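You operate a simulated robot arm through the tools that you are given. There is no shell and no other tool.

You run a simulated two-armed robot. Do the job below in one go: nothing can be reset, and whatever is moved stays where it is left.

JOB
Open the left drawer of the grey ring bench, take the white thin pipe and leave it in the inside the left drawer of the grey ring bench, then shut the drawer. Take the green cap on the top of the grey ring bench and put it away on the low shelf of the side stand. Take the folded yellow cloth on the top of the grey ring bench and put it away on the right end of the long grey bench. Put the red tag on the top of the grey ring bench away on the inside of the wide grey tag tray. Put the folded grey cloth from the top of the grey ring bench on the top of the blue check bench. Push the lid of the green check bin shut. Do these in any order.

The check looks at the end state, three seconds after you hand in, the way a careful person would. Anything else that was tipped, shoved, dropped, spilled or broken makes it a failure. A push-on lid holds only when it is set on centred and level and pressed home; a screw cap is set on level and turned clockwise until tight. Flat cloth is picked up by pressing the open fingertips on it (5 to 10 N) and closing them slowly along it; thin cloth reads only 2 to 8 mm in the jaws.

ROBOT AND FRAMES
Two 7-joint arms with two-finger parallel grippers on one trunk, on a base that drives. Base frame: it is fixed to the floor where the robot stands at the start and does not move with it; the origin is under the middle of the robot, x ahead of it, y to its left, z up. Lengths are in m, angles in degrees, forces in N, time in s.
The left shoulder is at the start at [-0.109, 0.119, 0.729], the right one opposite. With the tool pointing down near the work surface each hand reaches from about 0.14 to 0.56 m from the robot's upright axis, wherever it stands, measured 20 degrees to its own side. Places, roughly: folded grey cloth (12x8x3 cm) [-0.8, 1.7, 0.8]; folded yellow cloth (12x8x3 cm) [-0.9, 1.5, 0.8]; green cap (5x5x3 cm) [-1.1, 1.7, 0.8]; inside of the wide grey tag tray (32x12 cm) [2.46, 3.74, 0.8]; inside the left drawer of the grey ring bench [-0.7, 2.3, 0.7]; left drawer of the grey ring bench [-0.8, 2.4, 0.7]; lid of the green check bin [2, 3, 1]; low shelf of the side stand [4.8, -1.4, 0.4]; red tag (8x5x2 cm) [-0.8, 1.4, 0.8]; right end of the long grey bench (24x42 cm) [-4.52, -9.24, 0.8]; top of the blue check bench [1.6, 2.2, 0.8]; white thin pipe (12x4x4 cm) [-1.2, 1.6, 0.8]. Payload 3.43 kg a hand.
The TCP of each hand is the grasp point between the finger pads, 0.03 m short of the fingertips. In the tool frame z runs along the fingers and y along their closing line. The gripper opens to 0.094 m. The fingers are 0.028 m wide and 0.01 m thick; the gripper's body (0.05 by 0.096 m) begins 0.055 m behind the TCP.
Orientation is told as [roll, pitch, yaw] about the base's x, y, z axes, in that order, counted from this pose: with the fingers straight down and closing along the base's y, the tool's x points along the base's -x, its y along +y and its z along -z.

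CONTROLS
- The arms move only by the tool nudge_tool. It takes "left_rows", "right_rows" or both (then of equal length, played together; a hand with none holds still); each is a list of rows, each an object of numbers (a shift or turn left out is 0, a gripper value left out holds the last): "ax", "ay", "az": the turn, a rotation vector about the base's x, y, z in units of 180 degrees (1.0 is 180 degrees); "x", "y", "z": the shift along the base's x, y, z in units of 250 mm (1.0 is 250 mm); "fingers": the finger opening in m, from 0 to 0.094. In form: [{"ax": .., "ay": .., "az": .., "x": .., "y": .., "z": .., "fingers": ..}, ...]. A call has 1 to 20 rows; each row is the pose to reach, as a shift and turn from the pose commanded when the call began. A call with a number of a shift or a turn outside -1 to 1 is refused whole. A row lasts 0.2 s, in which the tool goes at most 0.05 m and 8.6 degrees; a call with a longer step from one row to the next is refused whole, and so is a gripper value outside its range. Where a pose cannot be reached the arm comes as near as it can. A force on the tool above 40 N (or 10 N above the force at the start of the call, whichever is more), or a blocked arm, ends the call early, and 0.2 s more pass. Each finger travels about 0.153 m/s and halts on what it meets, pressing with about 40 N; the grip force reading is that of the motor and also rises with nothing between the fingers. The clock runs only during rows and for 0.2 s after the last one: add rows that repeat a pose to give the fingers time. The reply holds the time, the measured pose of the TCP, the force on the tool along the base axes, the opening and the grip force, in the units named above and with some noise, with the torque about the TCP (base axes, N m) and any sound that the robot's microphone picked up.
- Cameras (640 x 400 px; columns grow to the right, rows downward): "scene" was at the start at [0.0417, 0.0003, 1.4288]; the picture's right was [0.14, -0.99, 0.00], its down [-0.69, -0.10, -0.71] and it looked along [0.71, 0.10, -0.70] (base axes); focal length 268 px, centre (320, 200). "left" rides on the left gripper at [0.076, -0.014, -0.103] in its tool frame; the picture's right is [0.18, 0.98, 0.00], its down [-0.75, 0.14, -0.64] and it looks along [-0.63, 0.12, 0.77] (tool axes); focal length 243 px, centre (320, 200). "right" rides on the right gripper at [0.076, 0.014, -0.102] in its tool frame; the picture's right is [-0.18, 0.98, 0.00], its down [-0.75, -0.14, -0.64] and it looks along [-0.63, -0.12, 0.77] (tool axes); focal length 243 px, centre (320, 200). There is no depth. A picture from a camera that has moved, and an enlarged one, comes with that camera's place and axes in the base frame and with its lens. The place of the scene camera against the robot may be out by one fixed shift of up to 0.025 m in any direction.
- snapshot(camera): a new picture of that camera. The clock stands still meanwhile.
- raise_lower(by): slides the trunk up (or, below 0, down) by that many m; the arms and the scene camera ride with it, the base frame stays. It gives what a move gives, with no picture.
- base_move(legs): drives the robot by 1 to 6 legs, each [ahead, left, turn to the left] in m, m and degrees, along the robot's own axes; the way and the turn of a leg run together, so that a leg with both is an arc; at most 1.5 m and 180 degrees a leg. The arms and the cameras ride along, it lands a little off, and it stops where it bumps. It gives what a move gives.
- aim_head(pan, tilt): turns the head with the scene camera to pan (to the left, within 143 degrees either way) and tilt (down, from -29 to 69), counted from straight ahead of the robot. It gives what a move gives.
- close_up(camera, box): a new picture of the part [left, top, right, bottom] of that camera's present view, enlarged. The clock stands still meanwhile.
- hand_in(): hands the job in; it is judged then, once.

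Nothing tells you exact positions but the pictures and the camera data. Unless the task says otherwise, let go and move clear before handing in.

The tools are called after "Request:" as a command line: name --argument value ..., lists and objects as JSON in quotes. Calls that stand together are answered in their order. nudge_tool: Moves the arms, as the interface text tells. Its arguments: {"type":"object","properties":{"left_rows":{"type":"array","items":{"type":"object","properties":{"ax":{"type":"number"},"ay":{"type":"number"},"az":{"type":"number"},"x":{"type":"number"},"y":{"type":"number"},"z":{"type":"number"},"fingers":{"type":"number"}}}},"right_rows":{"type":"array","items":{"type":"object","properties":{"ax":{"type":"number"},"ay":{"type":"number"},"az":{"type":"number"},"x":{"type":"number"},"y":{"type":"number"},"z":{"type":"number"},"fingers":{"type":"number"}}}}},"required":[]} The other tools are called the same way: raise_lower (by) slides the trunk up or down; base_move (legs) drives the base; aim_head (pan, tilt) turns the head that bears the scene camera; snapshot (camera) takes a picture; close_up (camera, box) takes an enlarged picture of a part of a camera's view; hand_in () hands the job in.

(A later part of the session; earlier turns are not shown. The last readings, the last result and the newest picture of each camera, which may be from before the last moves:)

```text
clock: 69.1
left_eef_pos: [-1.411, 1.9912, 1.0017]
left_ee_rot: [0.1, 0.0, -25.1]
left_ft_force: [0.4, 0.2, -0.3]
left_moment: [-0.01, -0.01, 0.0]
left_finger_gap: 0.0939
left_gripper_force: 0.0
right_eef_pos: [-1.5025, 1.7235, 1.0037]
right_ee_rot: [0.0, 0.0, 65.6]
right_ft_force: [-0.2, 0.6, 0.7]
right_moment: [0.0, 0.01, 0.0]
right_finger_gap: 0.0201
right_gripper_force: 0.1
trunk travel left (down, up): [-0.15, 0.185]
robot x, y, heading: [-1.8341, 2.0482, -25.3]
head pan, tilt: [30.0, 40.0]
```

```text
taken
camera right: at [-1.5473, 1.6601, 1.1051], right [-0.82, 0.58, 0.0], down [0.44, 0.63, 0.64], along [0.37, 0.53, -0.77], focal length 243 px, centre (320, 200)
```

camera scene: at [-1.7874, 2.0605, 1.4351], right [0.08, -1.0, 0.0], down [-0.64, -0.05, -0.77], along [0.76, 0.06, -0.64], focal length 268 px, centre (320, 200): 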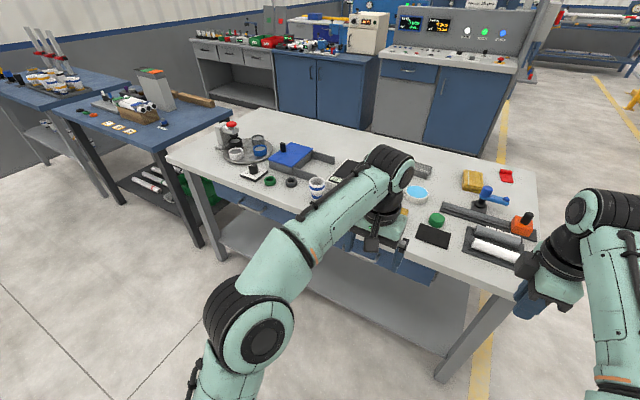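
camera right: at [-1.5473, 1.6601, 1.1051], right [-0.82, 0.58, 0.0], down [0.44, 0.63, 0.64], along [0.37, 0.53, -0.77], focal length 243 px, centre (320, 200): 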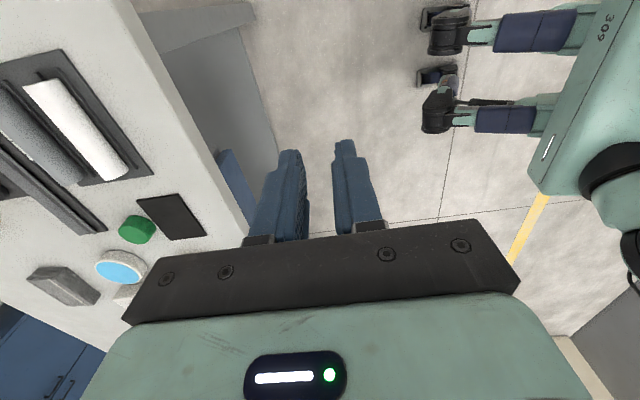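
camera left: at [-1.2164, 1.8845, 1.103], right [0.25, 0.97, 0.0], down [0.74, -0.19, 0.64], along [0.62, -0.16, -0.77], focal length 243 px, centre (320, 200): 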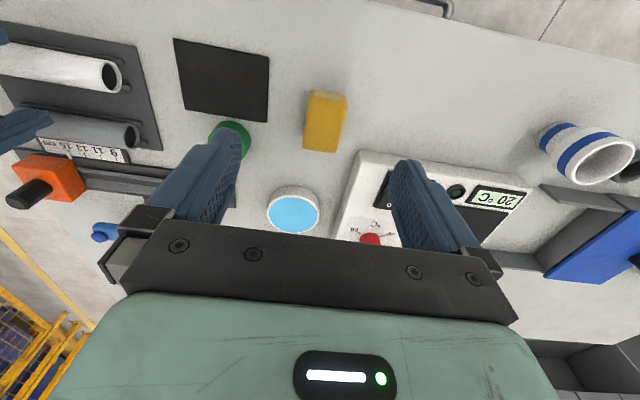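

The grip was too high and the pipe slipped out, still lying in its tray. The chord width tells me the pipe centre is ~0.80 (bench top ~0.777), so I return and grip about 2 cm deeper.

Request:
base_move --legs '[[0.3, 0, 0]]'

Request:
nudge_tool --right_rows '[{"fingers": 0.06, "z": -0.1}, {"fingers": 0.06, "z": -0.2}, {"z": -0.3}, {"z": -0.4}]'

Request:
snapshot --camera "right"

```text
clock: 71.1
left_eef_pos: [-1.1434, 1.8639, 1.0014]
left_ee_rot: [-0.1, 0.0, -25.4]
left_ft_force: [0.9, -0.4, 0.4]
left_moment: [0.01, 0.04, -0.03]
left_finger_gap: 0.094
left_gripper_force: 0.1
right_eef_pos: [-1.2371, 1.5955, 1.002]
right_ee_rot: [0.1, 0.0, 65.3]
right_ft_force: [0.1, -0.9, -0.1]
right_moment: [-0.01, 0.01, -0.03]
right_finger_gap: 0.0199
right_gripper_force: 0.1
trunk travel left (down, up): [-0.15, 0.185]
robot x, y, heading: [-1.571, 1.9265, -25.6]
head pan, tilt: [30.0, 40.0]
```

```text
clock: 72.1
left_eef_pos: [-1.1439, 1.8633, 1.0013]
left_ee_rot: [0.0, 0.0, -25.5]
left_ft_force: [-0.3, -0.1, 0.3]
left_moment: [0.0, 0.0, 0.01]
left_finger_gap: 0.0944
left_gripper_force: 0.0
right_eef_pos: [-1.2368, 1.5956, 0.9033]
right_ee_rot: [-0.1, 0.0, 65.3]
right_ft_force: [0.1, 0.5, -0.3]
right_moment: [0.01, -0.02, -0.02]
right_finger_gap: 0.06
right_gripper_force: 0.1
trunk travel left (down, up): [-0.15, 0.185]
robot x, y, heading: [-1.5679, 1.9269, -25.1]
head pan, tilt: [30.0, 40.0]
```

```text
taken
camera right: at [-1.2818, 1.5326, 1.0046], right [-0.82, 0.58, 0.0], down [0.44, 0.63, 0.64], along [0.37, 0.52, -0.77], focal length 243 px, centre (320, 200)
```

right: 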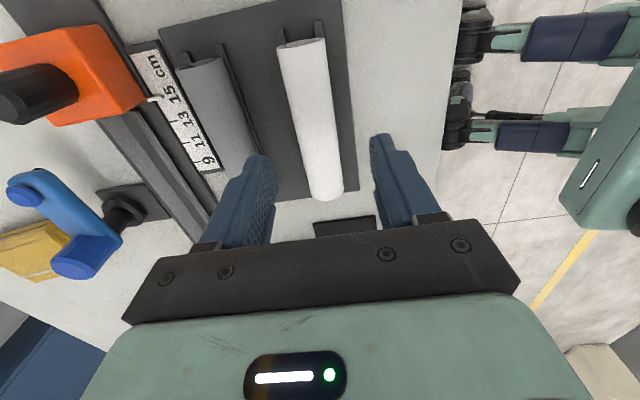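

The pipe's axis is ~5 mm further from me than the hand centre; I correct and go down to TCP z ≈ 0.817.

Request:
nudge_tool --right_rows '[{"x": 0.0175, "y": -0.008}, {"x": 0.0175, "y": -0.008, "z": -0.1}, {"x": 0.0175, "y": -0.008, "z": -0.2}, {"x": 0.0175, "y": -0.008, "z": -0.28}, {"x": 0.0175, "y": -0.008, "z": -0.345}, {"x": 0.0175, "y": -0.008, "z": -0.345}]'

Request:
snapshot --camera "right"

```text
clock: 73.3
left_eef_pos: [-1.144, 1.8638, 1.0018]
left_ee_rot: [0.0, 0.1, -25.3]
left_ft_force: [0.6, 0.0, -0.6]
left_moment: [0.0, 0.02, -0.03]
left_finger_gap: 0.0939
left_gripper_force: 0.1
right_eef_pos: [-1.2308, 1.5925, 0.8341]
right_ee_rot: [-1.0, -0.2, 65.3]
right_ft_force: [-5.0, 2.5, 12.2]
right_moment: [0.08, 0.65, -0.06]
right_finger_gap: 0.0633
right_gripper_force: 3.1
trunk travel left (down, up): [-0.15, 0.185]
robot x, y, heading: [-1.5666, 1.9226, -25.5]
head pan, tilt: [30.0, 40.0]
stopped in row 5 (right hand): the force on the tool passed its limit at 55 N (the readings are from after the stop); the commanded pose is now the measured one
```

```text
taken
camera right: at [-1.2771, 1.5312, 0.936], right [-0.82, 0.58, -0.02], down [0.43, 0.63, 0.65], along [0.38, 0.52, -0.76], focal length 243 px, centre (320, 200)
```

right: 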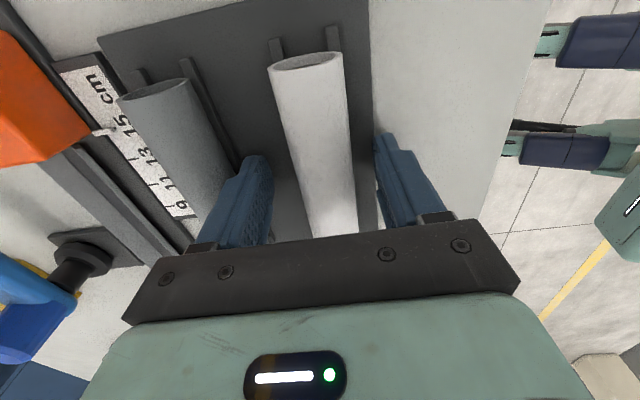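

The near finger touched something at tip height ~0.804, so the tray surface is there after all. I look closely at the contact before doing anything else.

Request:
aim_head --pan -25 --tilt 55

Request:
snapshot --camera "scene"

Request:
close_up --camera "right" --box '[220, 20, 460, 240]'

```text
clock: 74.5
left_eef_pos: [-1.1448, 1.8631, 1.0014]
left_ee_rot: [0.0, -0.1, -25.4]
left_ft_force: [0.5, 1.0, 0.3]
left_moment: [-0.01, 0.0, 0.0]
left_finger_gap: 0.0941
left_gripper_force: 0.0
right_eef_pos: [-1.2321, 1.5937, 0.8341]
right_ee_rot: [-1.1, -0.3, 65.3]
right_ft_force: [-4.8, 2.7, 24.1]
right_moment: [0.09, 1.04, -0.08]
right_finger_gap: 0.0627
right_gripper_force: 1.8
trunk travel left (down, up): [-0.15, 0.185]
robot x, y, heading: [-1.5704, 1.9238, -25.1]
head pan, tilt: [-25.0, 55.0]
```

```text
taken
camera scene: at [-1.5608, 1.8733, 1.4146], right [-0.77, -0.64, 0.0], down [-0.52, 0.63, -0.58], along [0.37, -0.44, -0.82], focal length 268 px, centre (320, 200)
```

scene: 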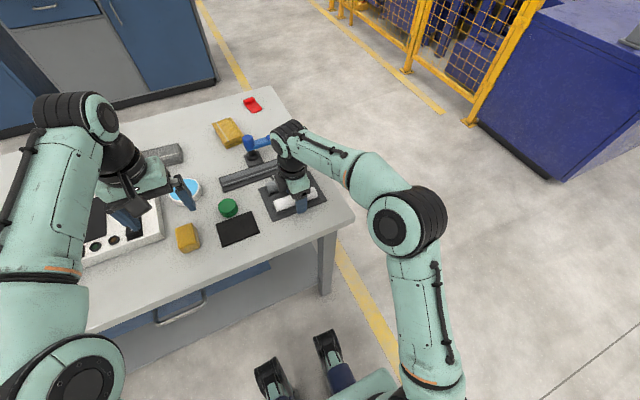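

```text
1.82 times, centred on (340, 130) of right
camera zoom: at [-1.2776, 1.5316, 0.9361], right [-0.82, 0.58, -0.02], down [0.43, 0.63, 0.65], along [0.38, 0.52, -0.76], focal length 441 px, centre (284, 327)
```

zoom: 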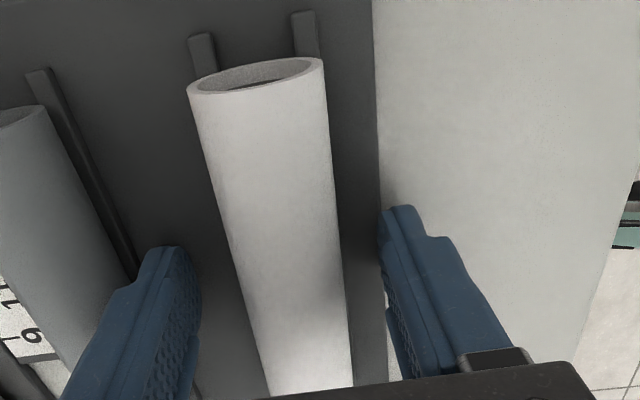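

The near finger seems to have landed on the tray's edge. I lift a little, narrow the opening to 46 mm so both fingers stay inside the tray edge, re-centre by 2 mm, and go down again gently.

Request:
nudge_tool --right_rows '[{"z": 0.05, "ax": 0.006, "ay": 0.0015}, {"z": 0.08, "x": 0.008, "y": -0.003, "ax": 0.006, "ay": 0.0015, "fingers": 0.046}, {"z": 0.08, "x": 0.008, "y": -0.003, "ax": 0.006, "ay": 0.0015}]'

Request:
close_up --camera "right" --box '[220, 20, 460, 240]'

```text
clock: 75.3
left_eef_pos: [-1.1439, 1.8638, 1.0015]
left_ee_rot: [0.0, 0.0, -25.4]
left_ft_force: [-0.2, 0.4, 0.5]
left_moment: [0.0, -0.02, 0.01]
left_finger_gap: 0.0943
left_gripper_force: 0.0
right_eef_pos: [-1.229, 1.5922, 0.8524]
right_ee_rot: [0.0, -1.0, 65.3]
right_ft_force: [-0.8, 0.7, -0.1]
right_moment: [-0.02, 0.0, -0.01]
right_finger_gap: 0.0458
right_gripper_force: 0.0
trunk travel left (down, up): [-0.15, 0.185]
robot x, y, heading: [-1.5665, 1.9236, -25.4]
head pan, tilt: [-25.0, 55.0]
```

```text
1.82 times, centred on (340, 130) of right
camera zoom: at [-1.2743, 1.5278, 0.9531], right [-0.82, 0.58, 0.0], down [0.44, 0.62, 0.66], along [0.38, 0.54, -0.76], focal length 441 px, centre (284, 327)
```

zoom: 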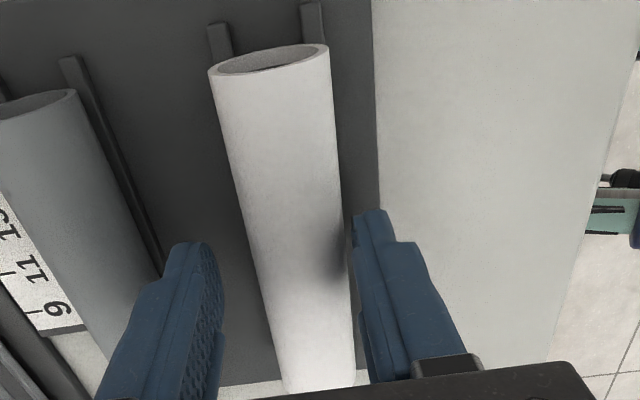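

Now the near finger is a bit close to the pipe; I shift back ~2 mm, level the hand and descend in small steps.

Request:
nudge_tool --right_rows '[{"x": -0.009, "y": 0.004, "ax": -0.005, "ay": 0.0023}, {"x": -0.009, "y": 0.004, "ax": -0.005, "ay": 0.0023, "z": -0.03}, {"x": -0.009, "y": 0.004, "ax": -0.005, "ay": 0.0023, "z": -0.06}, {"x": -0.009, "y": 0.004, "ax": -0.005, "ay": 0.0023, "z": -0.085}, {"x": -0.009, "y": 0.004, "ax": -0.005, "ay": 0.0023, "z": -0.1}]'

Request:
close_up --camera "right" --box '[220, 20, 460, 240]'

```text
clock: 76.7
left_eef_pos: [-1.1454, 1.8636, 1.0012]
left_ee_rot: [0.1, 0.0, -25.5]
left_ft_force: [0.6, 0.4, 0.0]
left_moment: [0.0, 0.02, 0.02]
left_finger_gap: 0.094
left_gripper_force: 0.0
right_eef_pos: [-1.2301, 1.5926, 0.8348]
right_ee_rot: [-0.8, -0.1, 65.2]
right_ft_force: [-3.8, 0.9, 11.6]
right_moment: [0.14, 0.52, 0.01]
right_finger_gap: 0.0484
right_gripper_force: 2.3
trunk travel left (down, up): [-0.15, 0.185]
robot x, y, heading: [-1.5725, 1.9207, -25.4]
head pan, tilt: [-25.0, 55.0]
stopped in row 5 (right hand): the force on the tool passed its limit at 42 N (the readings are from after the stop); the commanded pose is now the measured one
```

```text
1.82 times, centred on (340, 130) of right
camera zoom: at [-1.2763, 1.5302, 0.9361], right [-0.82, 0.58, -0.01], down [0.43, 0.63, 0.65], along [0.38, 0.52, -0.76], focal length 441 px, centre (284, 327)
```

zoom: 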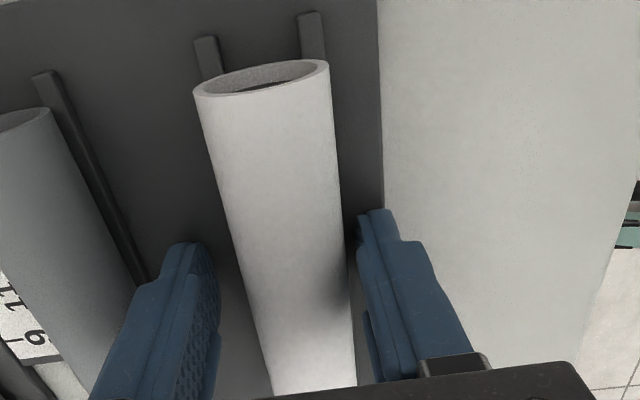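

The tray surface is at ~0.804, so the earlier close most likely clamped on the tray's ribs rather than the pipe. I raise the hand so the tips are just above the ribs (TCP ~0.847), close, and test the grip.

Request:
nudge_tool --right_rows '[{"z": 0.03, "ax": 0.0019, "ay": 0.004}, {"z": 0.05, "ax": 0.0019, "ay": 0.004}, {"z": 0.05, "ax": 0.0019, "ay": 0.004, "fingers": 0.038}, {"z": 0.05, "ax": 0.0019, "ay": 0.004, "fingers": 0.03}, {"z": 0.05, "ax": 0.0019, "ay": 0.004, "fingers": 0.022}, {"z": 0.05, "ax": 0.0019, "ay": 0.004, "fingers": 0.022}]'

Request:
close_up --camera "right" --box '[220, 20, 460, 240]'

```text
clock: 78.1
left_eef_pos: [-1.1431, 1.8636, 1.0013]
left_ee_rot: [0.1, 0.0, -25.4]
left_ft_force: [0.3, 0.4, 0.2]
left_moment: [-0.04, 0.04, -0.01]
left_finger_gap: 0.0939
left_gripper_force: 0.0
right_eef_pos: [-1.2308, 1.5929, 0.8451]
right_ee_rot: [0.1, -0.1, 65.2]
right_ft_force: [-0.6, 0.7, 1.4]
right_moment: [0.02, 0.05, -0.05]
right_finger_gap: 0.0296
right_gripper_force: 40.0
trunk travel left (down, up): [-0.15, 0.185]
robot x, y, heading: [-1.5686, 1.926, -25.4]
head pan, tilt: [-25.0, 55.0]
```

```text
1.82 times, centred on (340, 130) of right
camera zoom: at [-1.2746, 1.5297, 0.9473], right [-0.82, 0.58, 0.0], down [0.44, 0.62, 0.64], along [0.37, 0.53, -0.77], focal length 441 px, centre (284, 327)
```

zoom: 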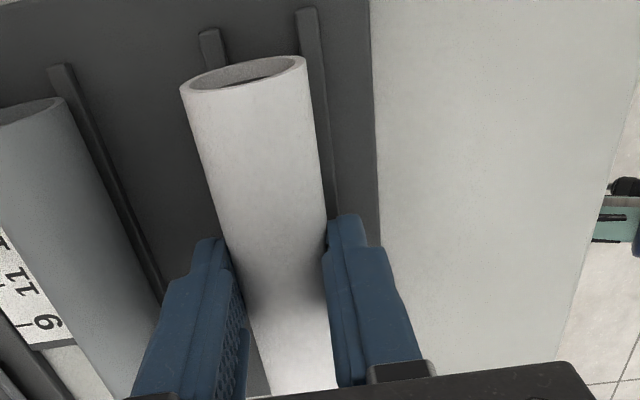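

Gap 29.6 mm at 40 N and the pipe has centred between the fingers. I lift slowly and check that it comes along.

Request:
nudge_tool --right_rows '[{"z": 0.01}, {"z": 0.025}, {"z": 0.04}, {"z": 0.06}, {"z": 0.08}, {"z": 0.1}, {"z": 0.12}, {"z": 0.12}]'

Request:
snapshot --camera "right"

```text
clock: 79.9
left_eef_pos: [-1.1431, 1.8633, 1.0015]
left_ee_rot: [0.0, -0.1, -25.4]
left_ft_force: [0.6, -0.5, 0.9]
left_moment: [0.03, -0.07, 0.02]
left_finger_gap: 0.0941
left_gripper_force: 0.1
right_eef_pos: [-1.2301, 1.5926, 0.8753]
right_ee_rot: [0.0, -0.1, 65.3]
right_ft_force: [0.4, -0.9, -1.3]
right_moment: [-0.01, 0.02, -0.01]
right_finger_gap: 0.0296
right_gripper_force: 39.5
trunk travel left (down, up): [-0.15, 0.185]
robot x, y, heading: [-1.5687, 1.9255, -25.5]
head pan, tilt: [-25.0, 55.0]
```

```text
taken
camera right: at [-1.2746, 1.5294, 0.9772], right [-0.82, 0.58, 0.0], down [0.44, 0.62, 0.64], along [0.37, 0.53, -0.77], focal length 243 px, centre (320, 200)
```

right: 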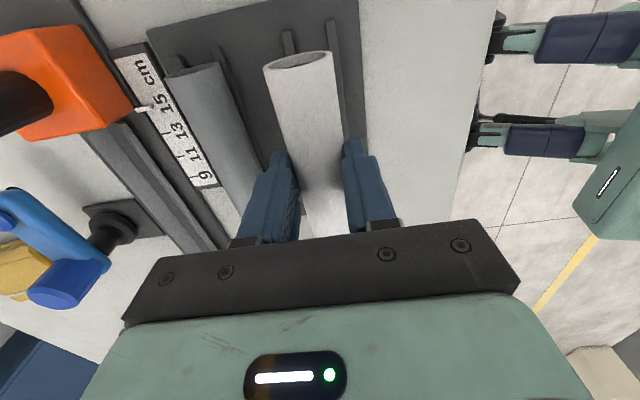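

The pipe is held. I lift further and back away from the bench.

Request:
nudge_tool --right_rows '[{"z": 0.05}, {"z": 0.1}, {"z": 0.16}, {"z": 0.22}, {"z": 0.28}, {"z": 0.34}, {"z": 0.4}, {"z": 0.4}]'

Request:
base_move --legs '[[-0.25, 0, 0]]'

Request:
aim_head --pan 30 --tilt 45

Request:
snapshot --camera "scene"

Request:
snapshot --camera "left"

```text
clock: 81.7
left_eef_pos: [-1.1449, 1.863, 1.0011]
left_ee_rot: [0.0, 0.0, -25.5]
left_ft_force: [0.4, 0.0, 0.2]
left_moment: [-0.01, -0.01, -0.03]
left_finger_gap: 0.0941
left_gripper_force: 0.0
right_eef_pos: [-1.2301, 1.5913, 0.9765]
right_ee_rot: [0.0, -0.1, 65.2]
right_ft_force: [0.0, 1.0, -0.9]
right_moment: [-0.02, 0.01, 0.0]
right_finger_gap: 0.0296
right_gripper_force: 39.5
trunk travel left (down, up): [-0.15, 0.185]
robot x, y, heading: [-1.5694, 1.9247, -25.3]
head pan, tilt: [-25.0, 55.0]
```

```text
clock: 83.5
left_eef_pos: [-1.373, 1.9715, 1.0021]
left_ee_rot: [0.0, -0.1, -25.4]
left_ft_force: [-0.1, -0.3, -0.6]
left_moment: [0.0, -0.01, 0.0]
left_finger_gap: 0.0941
left_gripper_force: 0.0
right_eef_pos: [-1.4583, 1.6998, 0.9764]
right_ee_rot: [0.1, -0.2, 65.2]
right_ft_force: [-0.1, 0.2, -0.9]
right_moment: [0.03, -0.03, 0.0]
right_finger_gap: 0.0298
right_gripper_force: 39.6
trunk travel left (down, up): [-0.15, 0.185]
robot x, y, heading: [-1.7987, 2.0284, -25.5]
head pan, tilt: [-25.0, 55.0]
```

```text
clock: 84.7
left_eef_pos: [-1.3724, 1.9719, 1.0013]
left_ee_rot: [0.0, 0.0, -25.5]
left_ft_force: [-0.8, -0.2, 0.0]
left_moment: [-0.05, -0.01, 0.01]
left_finger_gap: 0.0939
left_gripper_force: 0.1
right_eef_pos: [-1.4579, 1.6998, 0.9758]
right_ee_rot: [0.0, -0.1, 65.3]
right_ft_force: [1.2, 0.0, -1.3]
right_moment: [-0.02, -0.01, 0.01]
right_finger_gap: 0.0296
right_gripper_force: 40.3
trunk travel left (down, up): [-0.15, 0.185]
robot x, y, heading: [-1.7978, 2.0321, -25.3]
head pan, tilt: [30.0, 45.0]
```

```text
taken
camera scene: at [-1.7524, 2.0423, 1.4279], right [0.08, -1.0, 0.0], down [-0.71, -0.06, -0.71], along [0.7, 0.06, -0.71], focal length 268 px, centre (320, 200)
```

scene: 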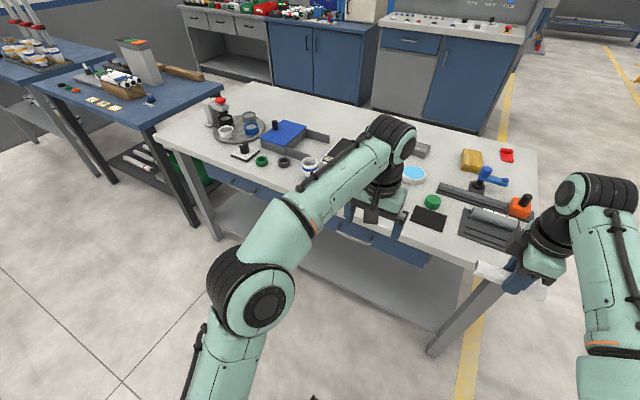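

```text
taken
camera left: at [-1.4478, 1.9921, 1.1029], right [0.26, 0.97, 0.0], down [0.74, -0.2, 0.64], along [0.62, -0.17, -0.77], focal length 243 px, centre (320, 200)
```

left: 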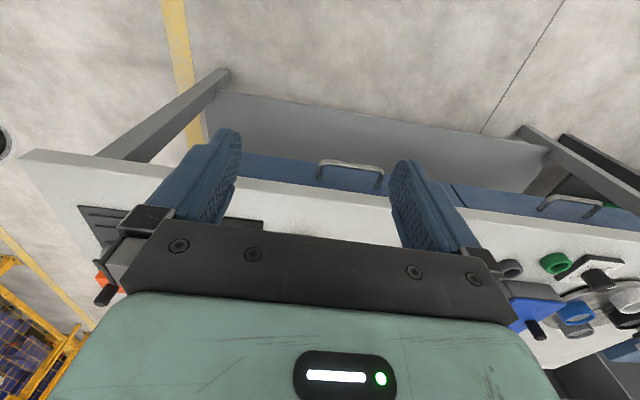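

The pipe is held in the right hand. The left drawer's handle is further along at about (-1.0, 2.41); I drive left along the bench so it is in front of me.

Request:
base_move --legs '[[0, 0.55, 0]]'

Request:
snapshot --camera "left"

Request:
aim_head --pan 0 --tilt 50

Request:
snapshot --camera "scene"

```text
clock: 90.0
left_eef_pos: [-1.1399, 2.464, 1.0006]
left_ee_rot: [0.0, -0.1, -25.4]
left_ft_force: [0.1, -0.5, -1.3]
left_moment: [-0.01, -0.01, 0.0]
left_finger_gap: 0.0941
left_gripper_force: 0.1
right_eef_pos: [-1.2254, 2.1913, 0.9759]
right_ee_rot: [0.0, -0.1, 65.5]
right_ft_force: [0.0, 0.1, -0.6]
right_moment: [0.04, -0.04, 0.01]
right_finger_gap: 0.0298
right_gripper_force: 40.0
trunk travel left (down, up): [-0.15, 0.185]
robot x, y, heading: [-1.561, 2.5207, -25.3]
head pan, tilt: [30.0, 45.0]
```

```text
taken
camera left: at [-1.2145, 2.4842, 1.1029], right [0.25, 0.97, 0.0], down [0.74, -0.19, 0.64], along [0.62, -0.16, -0.77], focal length 243 px, centre (320, 200)
```

left: 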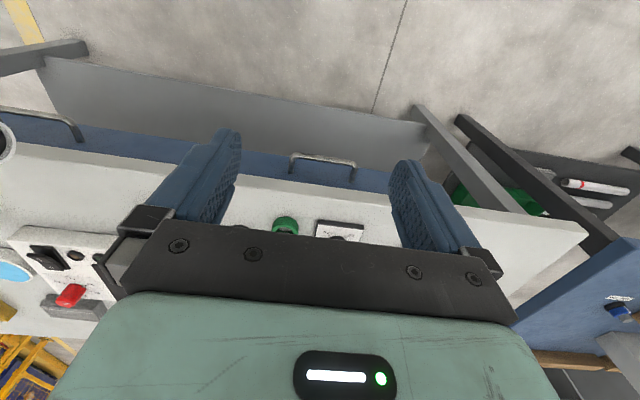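

```text
clock: 91.0
left_eef_pos: [-1.1396, 2.4641, 1.0008]
left_ee_rot: [-0.1, 0.0, -25.3]
left_ft_force: [0.8, -0.7, 0.1]
left_moment: [-0.03, 0.02, 0.02]
left_finger_gap: 0.094
left_gripper_force: 0.0
right_eef_pos: [-1.2247, 2.1913, 0.9753]
right_ee_rot: [-0.1, -0.1, 65.4]
right_ft_force: [-0.5, 0.3, -0.7]
right_moment: [-0.04, -0.03, -0.03]
right_finger_gap: 0.0294
right_gripper_force: 39.9
trunk travel left (down, up): [-0.15, 0.185]
robot x, y, heading: [-1.566, 2.522, -25.2]
head pan, tilt: [0.0, 50.0]
```

```text
taken
camera scene: at [-1.5308, 2.4939, 1.421], right [-0.43, -0.9, 0.0], down [-0.69, 0.33, -0.64], along [0.58, -0.27, -0.77], focal length 268 px, centre (320, 200)
```

scene: 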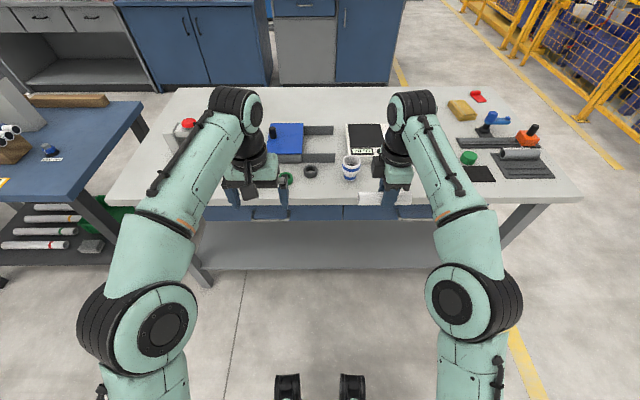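

The bench back edge is at 0.565 m ahead, and the handle bar at about (-0.988, 2.429, 0.706), right under the edge. I back off a little and turn the left hand to point forward horizontally with fingers closing vertically.

Request:
base_move --legs '[[-0.13, 0, 0]]'

Request:
nudge_tool --left_rows '[{"ax": 0.0122, "ay": -0.0342, "az": -0.0257, "z": -0.05}, {"ax": 0.0244, "ay": -0.0684, "az": -0.0513, "z": -0.1}, {"ax": 0.0366, "ay": -0.1025, "az": -0.077, "z": -0.15}, {"ax": 0.0488, "ay": -0.1367, "az": -0.1026, "z": -0.2}, {"ax": 0.061, "ay": -0.1709, "az": -0.1283, "z": -0.25}, {"ax": 0.0732, "ay": -0.2051, "az": -0.154, "z": -0.3}, {"ax": 0.0854, "ay": -0.2393, "az": -0.1796, "z": -0.35}, {"ax": 0.0976, "ay": -0.2734, "az": -0.2053, "z": -0.4}, {"ax": 0.1098, "ay": -0.3076, "az": -0.2309, "z": -0.45}, {"ax": 0.122, "ay": -0.3418, "az": -0.2566, "z": -0.5}, {"ax": 0.1342, "ay": -0.376, "az": -0.2823, "z": -0.55}, {"ax": 0.1464, "ay": -0.4102, "az": -0.3079, "z": -0.6}, {"ax": 0.1586, "ay": -0.4443, "az": -0.3336, "z": -0.65}, {"ax": 0.1708, "ay": -0.4785, "az": -0.3592, "z": -0.7}, {"ax": 0.183, "ay": -0.5127, "az": -0.3849, "z": -0.75}, {"ax": 0.183, "ay": -0.5127, "az": -0.3849, "z": -0.8}]'

Request:
snapshot --camera "scene"

Request:
snapshot --camera "left"

```text
clock: 92.2
left_eef_pos: [-1.2575, 2.5195, 1.0003]
left_ee_rot: [0.1, 0.0, -25.3]
left_ft_force: [0.0, 0.5, -0.1]
left_moment: [-0.01, -0.04, -0.02]
left_finger_gap: 0.094
left_gripper_force: 0.1
right_eef_pos: [-1.3431, 2.2473, 0.9763]
right_ee_rot: [0.1, -0.1, 65.5]
right_ft_force: [0.7, 0.3, 0.1]
right_moment: [0.0, 0.01, 0.0]
right_finger_gap: 0.0296
right_gripper_force: 39.6
trunk travel left (down, up): [-0.15, 0.185]
robot x, y, heading: [-1.6801, 2.5831, -25.5]
head pan, tilt: [0.0, 50.0]
```

```text
clock: 95.6
left_eef_pos: [-1.2616, 2.5211, 0.7772]
left_ee_rot: [82.1, -4.1, -110.7]
left_ft_force: [-0.6, -0.6, 0.0]
left_moment: [0.0, 0.0, 0.04]
left_finger_gap: 0.0941
left_gripper_force: 0.1
left hand out of reach, approached as far as the arm can: row 15, 16
right_eef_pos: [-1.3423, 2.245, 0.9742]
right_ee_rot: [0.1, -0.2, 65.4]
right_ft_force: [0.3, -1.0, -0.1]
right_moment: [0.03, 0.01, 0.02]
right_finger_gap: 0.0298
right_gripper_force: 40.1
trunk travel left (down, up): [-0.15, 0.185]
robot x, y, heading: [-1.6798, 2.5811, -25.6]
head pan, tilt: [0.0, 50.0]
```

```text
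taken
camera scene: at [-1.6487, 2.5462, 1.4209], right [-0.43, -0.9, 0.0], down [-0.69, 0.33, -0.64], along [0.58, -0.27, -0.77], focal length 268 px, centre (320, 200)
```

scene: 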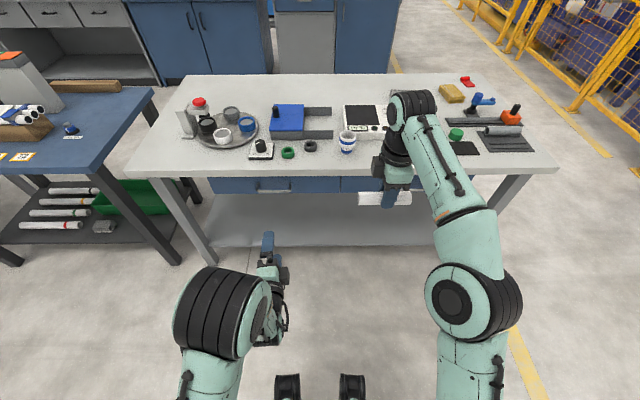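

```text
taken
camera left: at [-1.3323, 2.6299, 0.7708], right [0.22, 0.19, 0.96], down [-0.84, -0.47, 0.28], along [0.5, -0.86, 0.06], focal length 243 px, centre (320, 200)
```

left: 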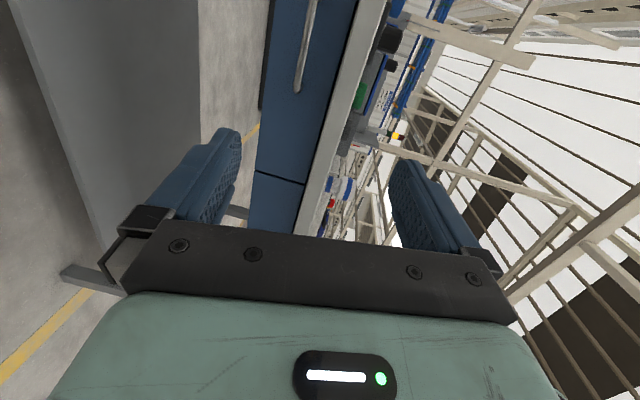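

The left hand now points forward (about 7° down), near the edge of its reach. I move it forward ~9 cm and left 3.5 cm to sit in front of the handle, then check the pose.

Request:
nudge_tool --left_rows '[{"x": 0.1, "y": -0.007}, {"x": 0.2, "y": -0.014}, {"x": 0.3, "y": -0.021}, {"x": 0.385, "y": -0.029}, {"x": 0.385, "y": -0.029}]'

Request:
snapshot --camera "left"

```text
clock: 96.8
left_eef_pos: [-1.1638, 2.5119, 0.79]
left_ee_rot: [90.9, -0.1, -115.1]
left_ft_force: [0.0, -0.1, 0.1]
left_moment: [-0.01, 0.01, 0.01]
left_finger_gap: 0.0939
left_gripper_force: 0.2
left hand out of reach, approached as far as the arm can: row 1, 2, 3, 4, 5
right_eef_pos: [-1.3426, 2.2469, 0.9759]
right_ee_rot: [0.0, -0.1, 65.4]
right_ft_force: [-0.3, 0.5, -0.6]
right_moment: [0.02, 0.0, 0.01]
right_finger_gap: 0.0297
right_gripper_force: 40.2
trunk travel left (down, up): [-0.15, 0.185]
robot x, y, heading: [-1.6793, 2.5787, -25.0]
head pan, tilt: [0.0, 50.0]
```

```text
taken
camera left: at [-1.2244, 2.6254, 0.7731], right [0.07, 0.17, 0.98], down [-0.9, -0.41, 0.13], along [0.42, -0.9, 0.13], focal length 243 px, centre (320, 200)
```

left: 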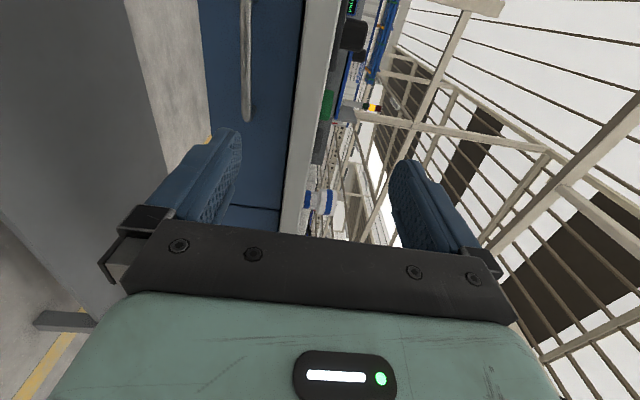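

Good, the pose is now almost exactly horizontal. I lower the hand to the handle's height.

Request:
nudge_tool --left_rows '[{"z": -0.1, "fingers": 0.06}, {"z": -0.2}, {"z": -0.3}, {"z": -0.369}, {"z": -0.369}]'

Request:
snapshot --camera "left"

Request:
aim_head --pan 15 --tilt 55

Request:
snapshot --camera "scene"

```text
clock: 98.0
left_eef_pos: [-1.1642, 2.512, 0.6956]
left_ee_rot: [90.0, 0.0, -115.4]
left_ft_force: [-0.2, -0.1, 1.0]
left_moment: [0.02, -0.02, -0.02]
left_finger_gap: 0.0599
left_gripper_force: 0.0
right_eef_pos: [-1.3424, 2.247, 0.9772]
right_ee_rot: [0.0, -0.1, 65.4]
right_ft_force: [-0.8, 0.2, -0.3]
right_moment: [0.04, -0.01, 0.0]
right_finger_gap: 0.0296
right_gripper_force: 40.3
trunk travel left (down, up): [-0.15, 0.185]
robot x, y, heading: [-1.681, 2.5781, -25.6]
head pan, tilt: [0.0, 50.0]
```

```text
taken
camera left: at [-1.2246, 2.6255, 0.6807], right [0.08, 0.17, 0.98], down [-0.9, -0.41, 0.14], along [0.42, -0.9, 0.12], focal length 243 px, centre (320, 200)
```

left: 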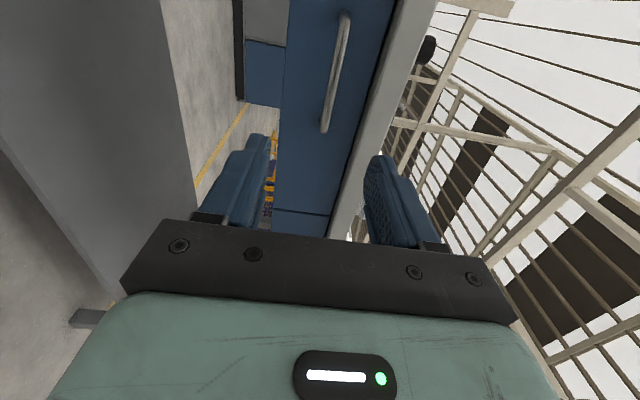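

```text
clock: 98.8
left_eef_pos: [-1.1647, 2.5118, 0.6956]
left_ee_rot: [90.0, 0.1, -115.4]
left_ft_force: [-0.4, 0.6, 0.7]
left_moment: [-0.01, 0.01, 0.03]
left_finger_gap: 0.0601
left_gripper_force: 0.1
right_eef_pos: [-1.3412, 2.2467, 0.9764]
right_ee_rot: [0.0, -0.1, 65.4]
right_ft_force: [0.0, -0.7, -0.9]
right_moment: [0.0, 0.01, 0.01]
right_finger_gap: 0.0293
right_gripper_force: 39.9
trunk travel left (down, up): [-0.15, 0.185]
robot x, y, heading: [-1.6819, 2.5757, -25.3]
head pan, tilt: [15.0, 55.0]
```

```text
taken
camera scene: at [-1.6472, 2.5693, 1.4145], right [-0.18, -0.98, 0.0], down [-0.81, 0.15, -0.57], along [0.56, -0.1, -0.82], focal length 268 px, centre (320, 200)
```

scene: 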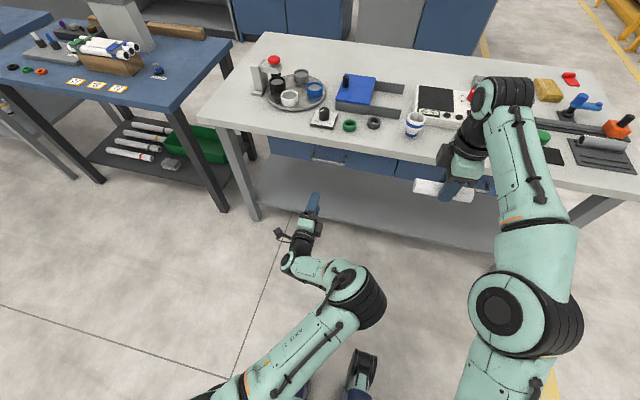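

The bar is at z ≈ 0.71 spanning in front of the left hand. I raise the hand 1.4 cm and drive forward most of the way.

Request:
nudge_tool --left_rows '[{"z": 0.03}, {"z": 0.058}, {"z": 0.058}]'

Request:
base_move --legs '[[0.13, 0, 0]]'

Request:
snapshot --camera "left"

Request:
snapshot --camera "scene"

```text
clock: 99.6
left_eef_pos: [-1.1639, 2.5108, 0.7089]
left_ee_rot: [89.9, 0.0, -115.5]
left_ft_force: [0.2, 0.5, -0.1]
left_moment: [0.0, 0.0, -0.01]
left_finger_gap: 0.0602
left_gripper_force: 0.0
right_eef_pos: [-1.3433, 2.2475, 0.9763]
right_ee_rot: [0.0, -0.1, 65.4]
right_ft_force: [0.7, 0.2, 0.3]
right_moment: [-0.02, 0.01, 0.0]
right_finger_gap: 0.0293
right_gripper_force: 39.8
trunk travel left (down, up): [-0.15, 0.185]
robot x, y, heading: [-1.6832, 2.5764, -25.5]
head pan, tilt: [15.0, 55.0]
```

```text
clock: 100.9
left_eef_pos: [-1.0468, 2.4552, 0.7099]
left_ee_rot: [90.0, -0.1, -115.4]
left_ft_force: [0.2, 0.2, 0.1]
left_moment: [0.04, -0.02, -0.03]
left_finger_gap: 0.0599
left_gripper_force: 0.1
right_eef_pos: [-1.2257, 2.1906, 0.9756]
right_ee_rot: [0.1, -0.1, 65.4]
right_ft_force: [-0.6, -0.4, -0.4]
right_moment: [0.01, 0.02, 0.01]
right_finger_gap: 0.0296
right_gripper_force: 40.2
trunk travel left (down, up): [-0.15, 0.185]
robot x, y, heading: [-1.5621, 2.5243, -25.5]
head pan, tilt: [15.0, 55.0]
```

```text
taken
camera left: at [-1.1062, 2.5695, 0.695], right [0.08, 0.17, 0.98], down [-0.9, -0.41, 0.14], along [0.42, -0.9, 0.12], focal length 243 px, centre (320, 200)
```

left: 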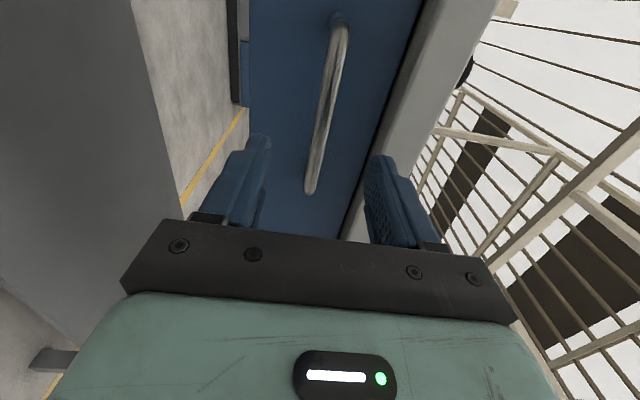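

```text
taken
camera scene: at [-1.5285, 2.5132, 1.4145], right [-0.18, -0.98, 0.0], down [-0.81, 0.15, -0.57], along [0.56, -0.1, -0.82], focal length 268 px, centre (320, 200)
```

scene: 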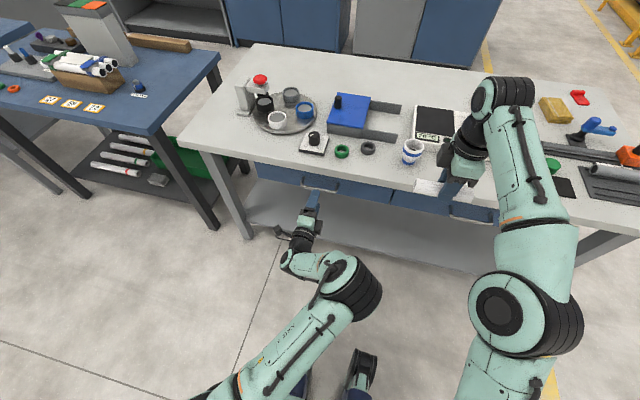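

The bar is 6 cm ahead of the fingers at matching height; the bench underside is ~0.754. I narrow the opening to 44 mm and push forward 5 cm.

Request:
nudge_tool --left_rows '[{"fingers": 0.044}, {"fingers": 0.044, "x": 0.06, "y": -0.028}, {"x": 0.12, "y": -0.057}, {"x": 0.15, "y": -0.0715}, {"x": 0.177, "y": -0.0844}, {"x": 0.177, "y": -0.0844}]'

Request:
snapshot --camera "left"

Request:
close_up --camera "scene" --box '[240, 140, 400, 240]'

```text
clock: 102.3
left_eef_pos: [-1.0011, 2.4346, 0.7106]
left_ee_rot: [90.0, -0.1, -115.5]
left_ft_force: [0.1, -0.1, 0.1]
left_moment: [0.0, 0.0, 0.01]
left_finger_gap: 0.044
left_gripper_force: 0.0
right_eef_pos: [-1.2254, 2.1919, 0.9741]
right_ee_rot: [0.0, -0.1, 65.4]
right_ft_force: [-0.5, 0.3, -0.2]
right_moment: [0.02, 0.03, 0.02]
right_finger_gap: 0.0295
right_gripper_force: 39.6
trunk travel left (down, up): [-0.15, 0.185]
robot x, y, heading: [-1.565, 2.5242, -25.1]
head pan, tilt: [15.0, 55.0]
```

```text
taken
camera left: at [-1.0619, 2.5486, 0.6954], right [0.08, 0.17, 0.98], down [-0.9, -0.41, 0.14], along [0.42, -0.9, 0.12], focal length 243 px, centre (320, 200)
```

left: 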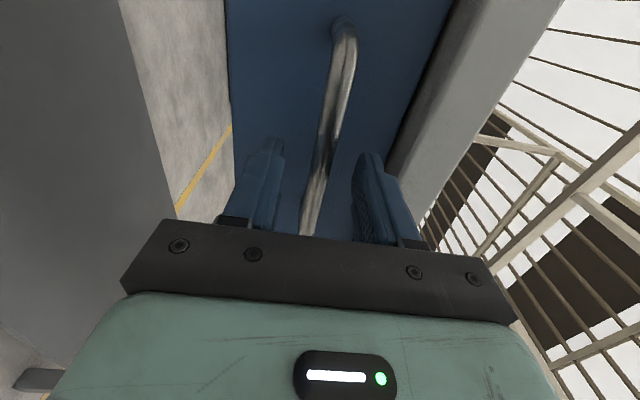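

```text
4.00 times, centred on (320, 190) of scene
camera zoom: at [-1.5294, 2.5137, 1.4145], right [-0.18, -0.98, 0.0], down [-0.81, 0.15, -0.57], along [0.56, -0.1, -0.82], focal length 1073 px, centre (320, 240)
```

zoom: 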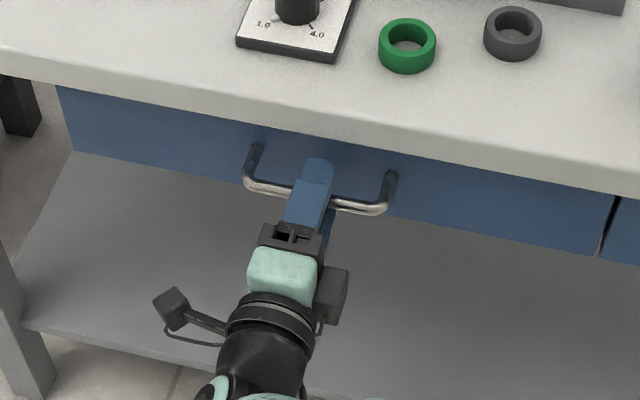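

The fingers straddle the bar. Closing on it.

Request:
nudge_tool --left_rows '[{"fingers": 0.03}, {"fingers": 0.015}, {"fingers": 0.004}, {"fingers": 0.004}, {"fingers": 0.004}]'

Request:
base_move --legs '[[-0.08, 0, 0]]'

Request:
snapshot --camera "scene"

```text
clock: 103.5
left_eef_pos: [-1.0016, 2.4361, 0.7112]
left_ee_rot: [89.9, 0.1, -115.4]
left_ft_force: [-1.5, -0.9, -3.3]
left_moment: [0.12, -0.01, -0.01]
left_finger_gap: 0.0117
left_gripper_force: 44.6
right_eef_pos: [-1.2244, 2.1908, 0.9745]
right_ee_rot: [0.1, -0.1, 65.4]
right_ft_force: [-0.4, 0.5, -0.1]
right_moment: [0.02, -0.02, -0.01]
right_finger_gap: 0.0298
right_gripper_force: 40.1
trunk travel left (down, up): [-0.15, 0.185]
robot x, y, heading: [-1.5665, 2.5247, -25.3]
head pan, tilt: [15.0, 55.0]
```

```text
clock: 104.6
left_eef_pos: [-1.0729, 2.4666, 0.7095]
left_ee_rot: [90.0, -0.1, -115.3]
left_ft_force: [-1.8, -4.7, -6.7]
left_moment: [0.06, 0.0, 0.67]
left_finger_gap: 0.012
left_gripper_force: 45.0
right_eef_pos: [-1.2962, 2.2258, 0.9746]
right_ee_rot: [0.1, -0.1, 65.4]
right_ft_force: [0.2, 0.5, -0.9]
right_moment: [-0.01, 0.01, 0.01]
right_finger_gap: 0.0298
right_gripper_force: 40.1
trunk travel left (down, up): [-0.15, 0.185]
robot x, y, heading: [-1.6341, 2.5613, -25.5]
head pan, tilt: [15.0, 55.0]
```

```text
taken
camera scene: at [-1.6012, 2.5474, 1.4144], right [-0.18, -0.98, 0.0], down [-0.81, 0.15, -0.57], along [0.56, -0.1, -0.82], focal length 268 px, centre (320, 200)
```

scene: 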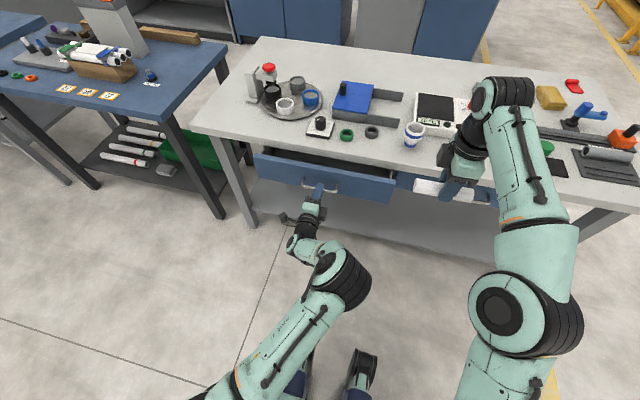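

The drawer slides out smoothly. I pull another 15 cm.

Request:
base_move --legs '[[-0.15, 0, 0]]'

Request:
snapshot --camera "scene"

```text
clock: 105.9
left_eef_pos: [-1.2075, 2.5298, 0.71]
left_ee_rot: [90.0, 0.0, -115.7]
left_ft_force: [-0.4, -2.7, -2.4]
left_moment: [0.03, -0.05, 0.6]
left_finger_gap: 0.0116
left_gripper_force: 44.5
right_eef_pos: [-1.4326, 2.2885, 0.9744]
right_ee_rot: [0.1, -0.1, 65.2]
right_ft_force: [-0.4, -0.5, -0.3]
right_moment: [-0.01, 0.01, 0.0]
right_finger_gap: 0.0296
right_gripper_force: 39.7
trunk travel left (down, up): [-0.15, 0.185]
robot x, y, heading: [-1.7703, 2.6211, -25.5]
head pan, tilt: [15.0, 55.0]
```

```text
taken
camera scene: at [-1.7352, 2.611, 1.4145], right [-0.18, -0.98, 0.0], down [-0.81, 0.15, -0.57], along [0.56, -0.1, -0.82], focal length 268 px, centre (320, 200)
```

scene: 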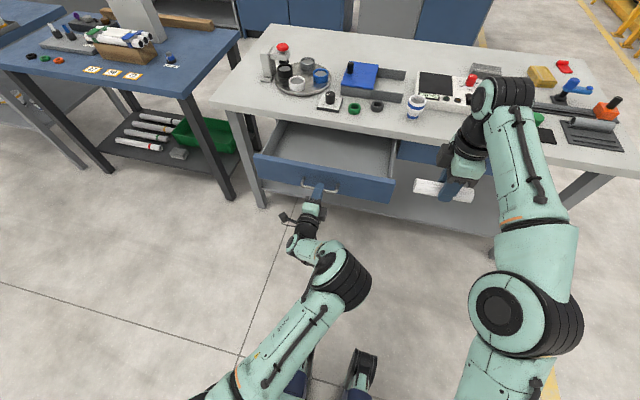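

The drawer is open about 23 cm and empty. I let go of the handle, back off, and raise the left hand clear.

Request:
nudge_tool --left_rows '[{"fingers": 0.02}, {"fingers": 0.044}, {"fingers": 0.044}]'

Request:
base_move --legs '[[-0.08, 0, 0]]'

Request:
nudge_tool --left_rows '[{"z": 0.15}, {"z": 0.3}, {"z": 0.45}, {"z": 0.6}, {"z": 0.75}, {"z": 0.9}, {"z": 1.0}]'

Request:
snapshot --camera "scene"

```text
clock: 106.7
left_eef_pos: [-1.207, 2.5308, 0.7109]
left_ee_rot: [89.8, -0.1, -115.6]
left_ft_force: [-0.2, 0.4, -0.2]
left_moment: [0.02, -0.02, 0.04]
left_finger_gap: 0.0439
left_gripper_force: 0.2
right_eef_pos: [-1.4313, 2.2882, 0.9757]
right_ee_rot: [0.1, -0.1, 65.2]
right_ft_force: [0.2, -0.8, -1.0]
right_moment: [-0.01, -0.01, -0.01]
right_finger_gap: 0.0299
right_gripper_force: 39.8
trunk travel left (down, up): [-0.15, 0.185]
robot x, y, heading: [-1.7725, 2.6204, -25.6]
head pan, tilt: [15.0, 55.0]
```

```text
clock: 107.8
left_eef_pos: [-1.2787, 2.5639, 0.7114]
left_ee_rot: [90.0, -0.1, -115.6]
left_ft_force: [0.1, -0.9, -0.1]
left_moment: [0.0, 0.02, -0.02]
left_finger_gap: 0.044
left_gripper_force: 0.1
right_eef_pos: [-1.5017, 2.3215, 0.9743]
right_ee_rot: [0.0, -0.1, 65.3]
right_ft_force: [0.2, 0.2, -0.6]
right_moment: [-0.03, -0.02, 0.0]
right_finger_gap: 0.0296
right_gripper_force: 39.9
trunk travel left (down, up): [-0.15, 0.185]
robot x, y, heading: [-1.8422, 2.6578, -25.8]
head pan, tilt: [15.0, 55.0]
```

```text
clock: 109.4
left_eef_pos: [-1.2712, 2.5422, 0.8448]
left_ee_rot: [95.8, -0.3, -114.8]
left_ft_force: [0.0, -0.3, 0.1]
left_moment: [0.0, -0.02, 0.03]
left_finger_gap: 0.0441
left_gripper_force: 0.0
left hand out of reach, approached as far as the arm can: row 2, 3, 4, 5, 6, 7
right_eef_pos: [-1.5021, 2.3226, 0.9753]
right_ee_rot: [0.1, 0.0, 65.3]
right_ft_force: [0.4, 0.3, -0.6]
right_moment: [0.02, 0.03, -0.03]
right_finger_gap: 0.0297
right_gripper_force: 40.0
trunk travel left (down, up): [-0.15, 0.185]
robot x, y, heading: [-1.8397, 2.6501, -25.4]
head pan, tilt: [15.0, 55.0]
```

```text
taken
camera scene: at [-1.8063, 2.645, 1.4145], right [-0.18, -0.98, 0.0], down [-0.81, 0.15, -0.57], along [0.56, -0.1, -0.82], focal length 268 px, centre (320, 200)
```

scene: 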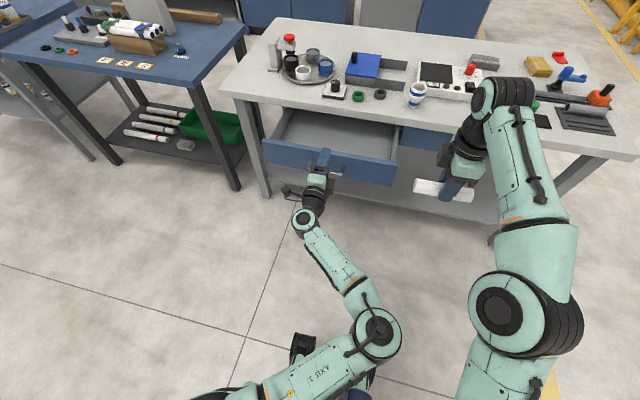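

The left hand can't go higher in that pose. I tilt it 45° downwards and pull it back toward me so it stays clear of the drawer and bench when I drive in.

Request:
nudge_tool --left_rows '[{"ax": 0.018, "ay": 0.038, "x": -0.08, "y": 0.04}, {"ax": 0.036, "ay": 0.076, "x": -0.16, "y": 0.08}, {"ax": 0.054, "ay": 0.114, "x": -0.25, "y": 0.12}, {"ax": 0.072, "ay": 0.152, "x": -0.34, "y": 0.16}, {"ax": 0.09, "ay": 0.19, "x": -0.42, "y": 0.2}, {"ax": 0.107, "ay": 0.226, "x": -0.506, "y": 0.24}, {"ax": 0.107, "ay": 0.226, "x": -0.506, "y": 0.24}]'

Request:
snapshot --camera "scene"

```text
clock: 111.2
left_eef_pos: [-1.4896, 2.5902, 0.6169]
left_ee_rot: [31.0, 9.9, -106.0]
left_ft_force: [-0.3, -0.1, 0.4]
left_moment: [0.03, 0.0, -0.01]
left_finger_gap: 0.0439
left_gripper_force: 0.0
left hand out of reach, approached as far as the arm can: row 1, 2, 3, 4, 5
right_eef_pos: [-1.5023, 2.3234, 0.9745]
right_ee_rot: [0.2, -0.1, 65.3]
right_ft_force: [-0.1, -0.7, -0.8]
right_moment: [-0.01, 0.01, 0.0]
right_finger_gap: 0.0296
right_gripper_force: 39.8
trunk travel left (down, up): [-0.15, 0.185]
robot x, y, heading: [-1.8431, 2.6552, -25.5]
head pan, tilt: [15.0, 55.0]
stopped in row 7 (left hand): the arm was blocked; the commanded pose is now the measured one
```

```text
taken
camera scene: at [-1.8064, 2.6451, 1.4144], right [-0.18, -0.98, 0.0], down [-0.81, 0.15, -0.57], along [0.56, -0.1, -0.82], focal length 268 px, centre (320, 200)
```

scene: 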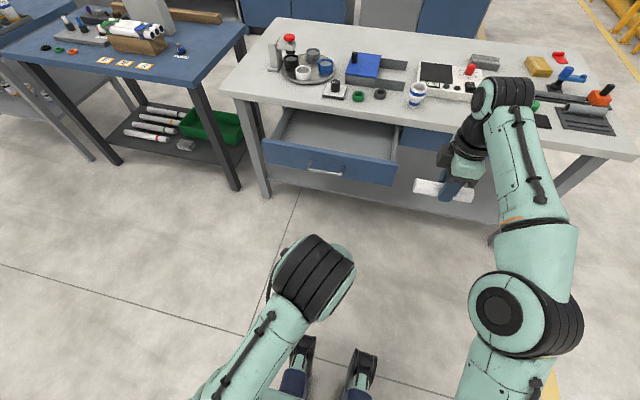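

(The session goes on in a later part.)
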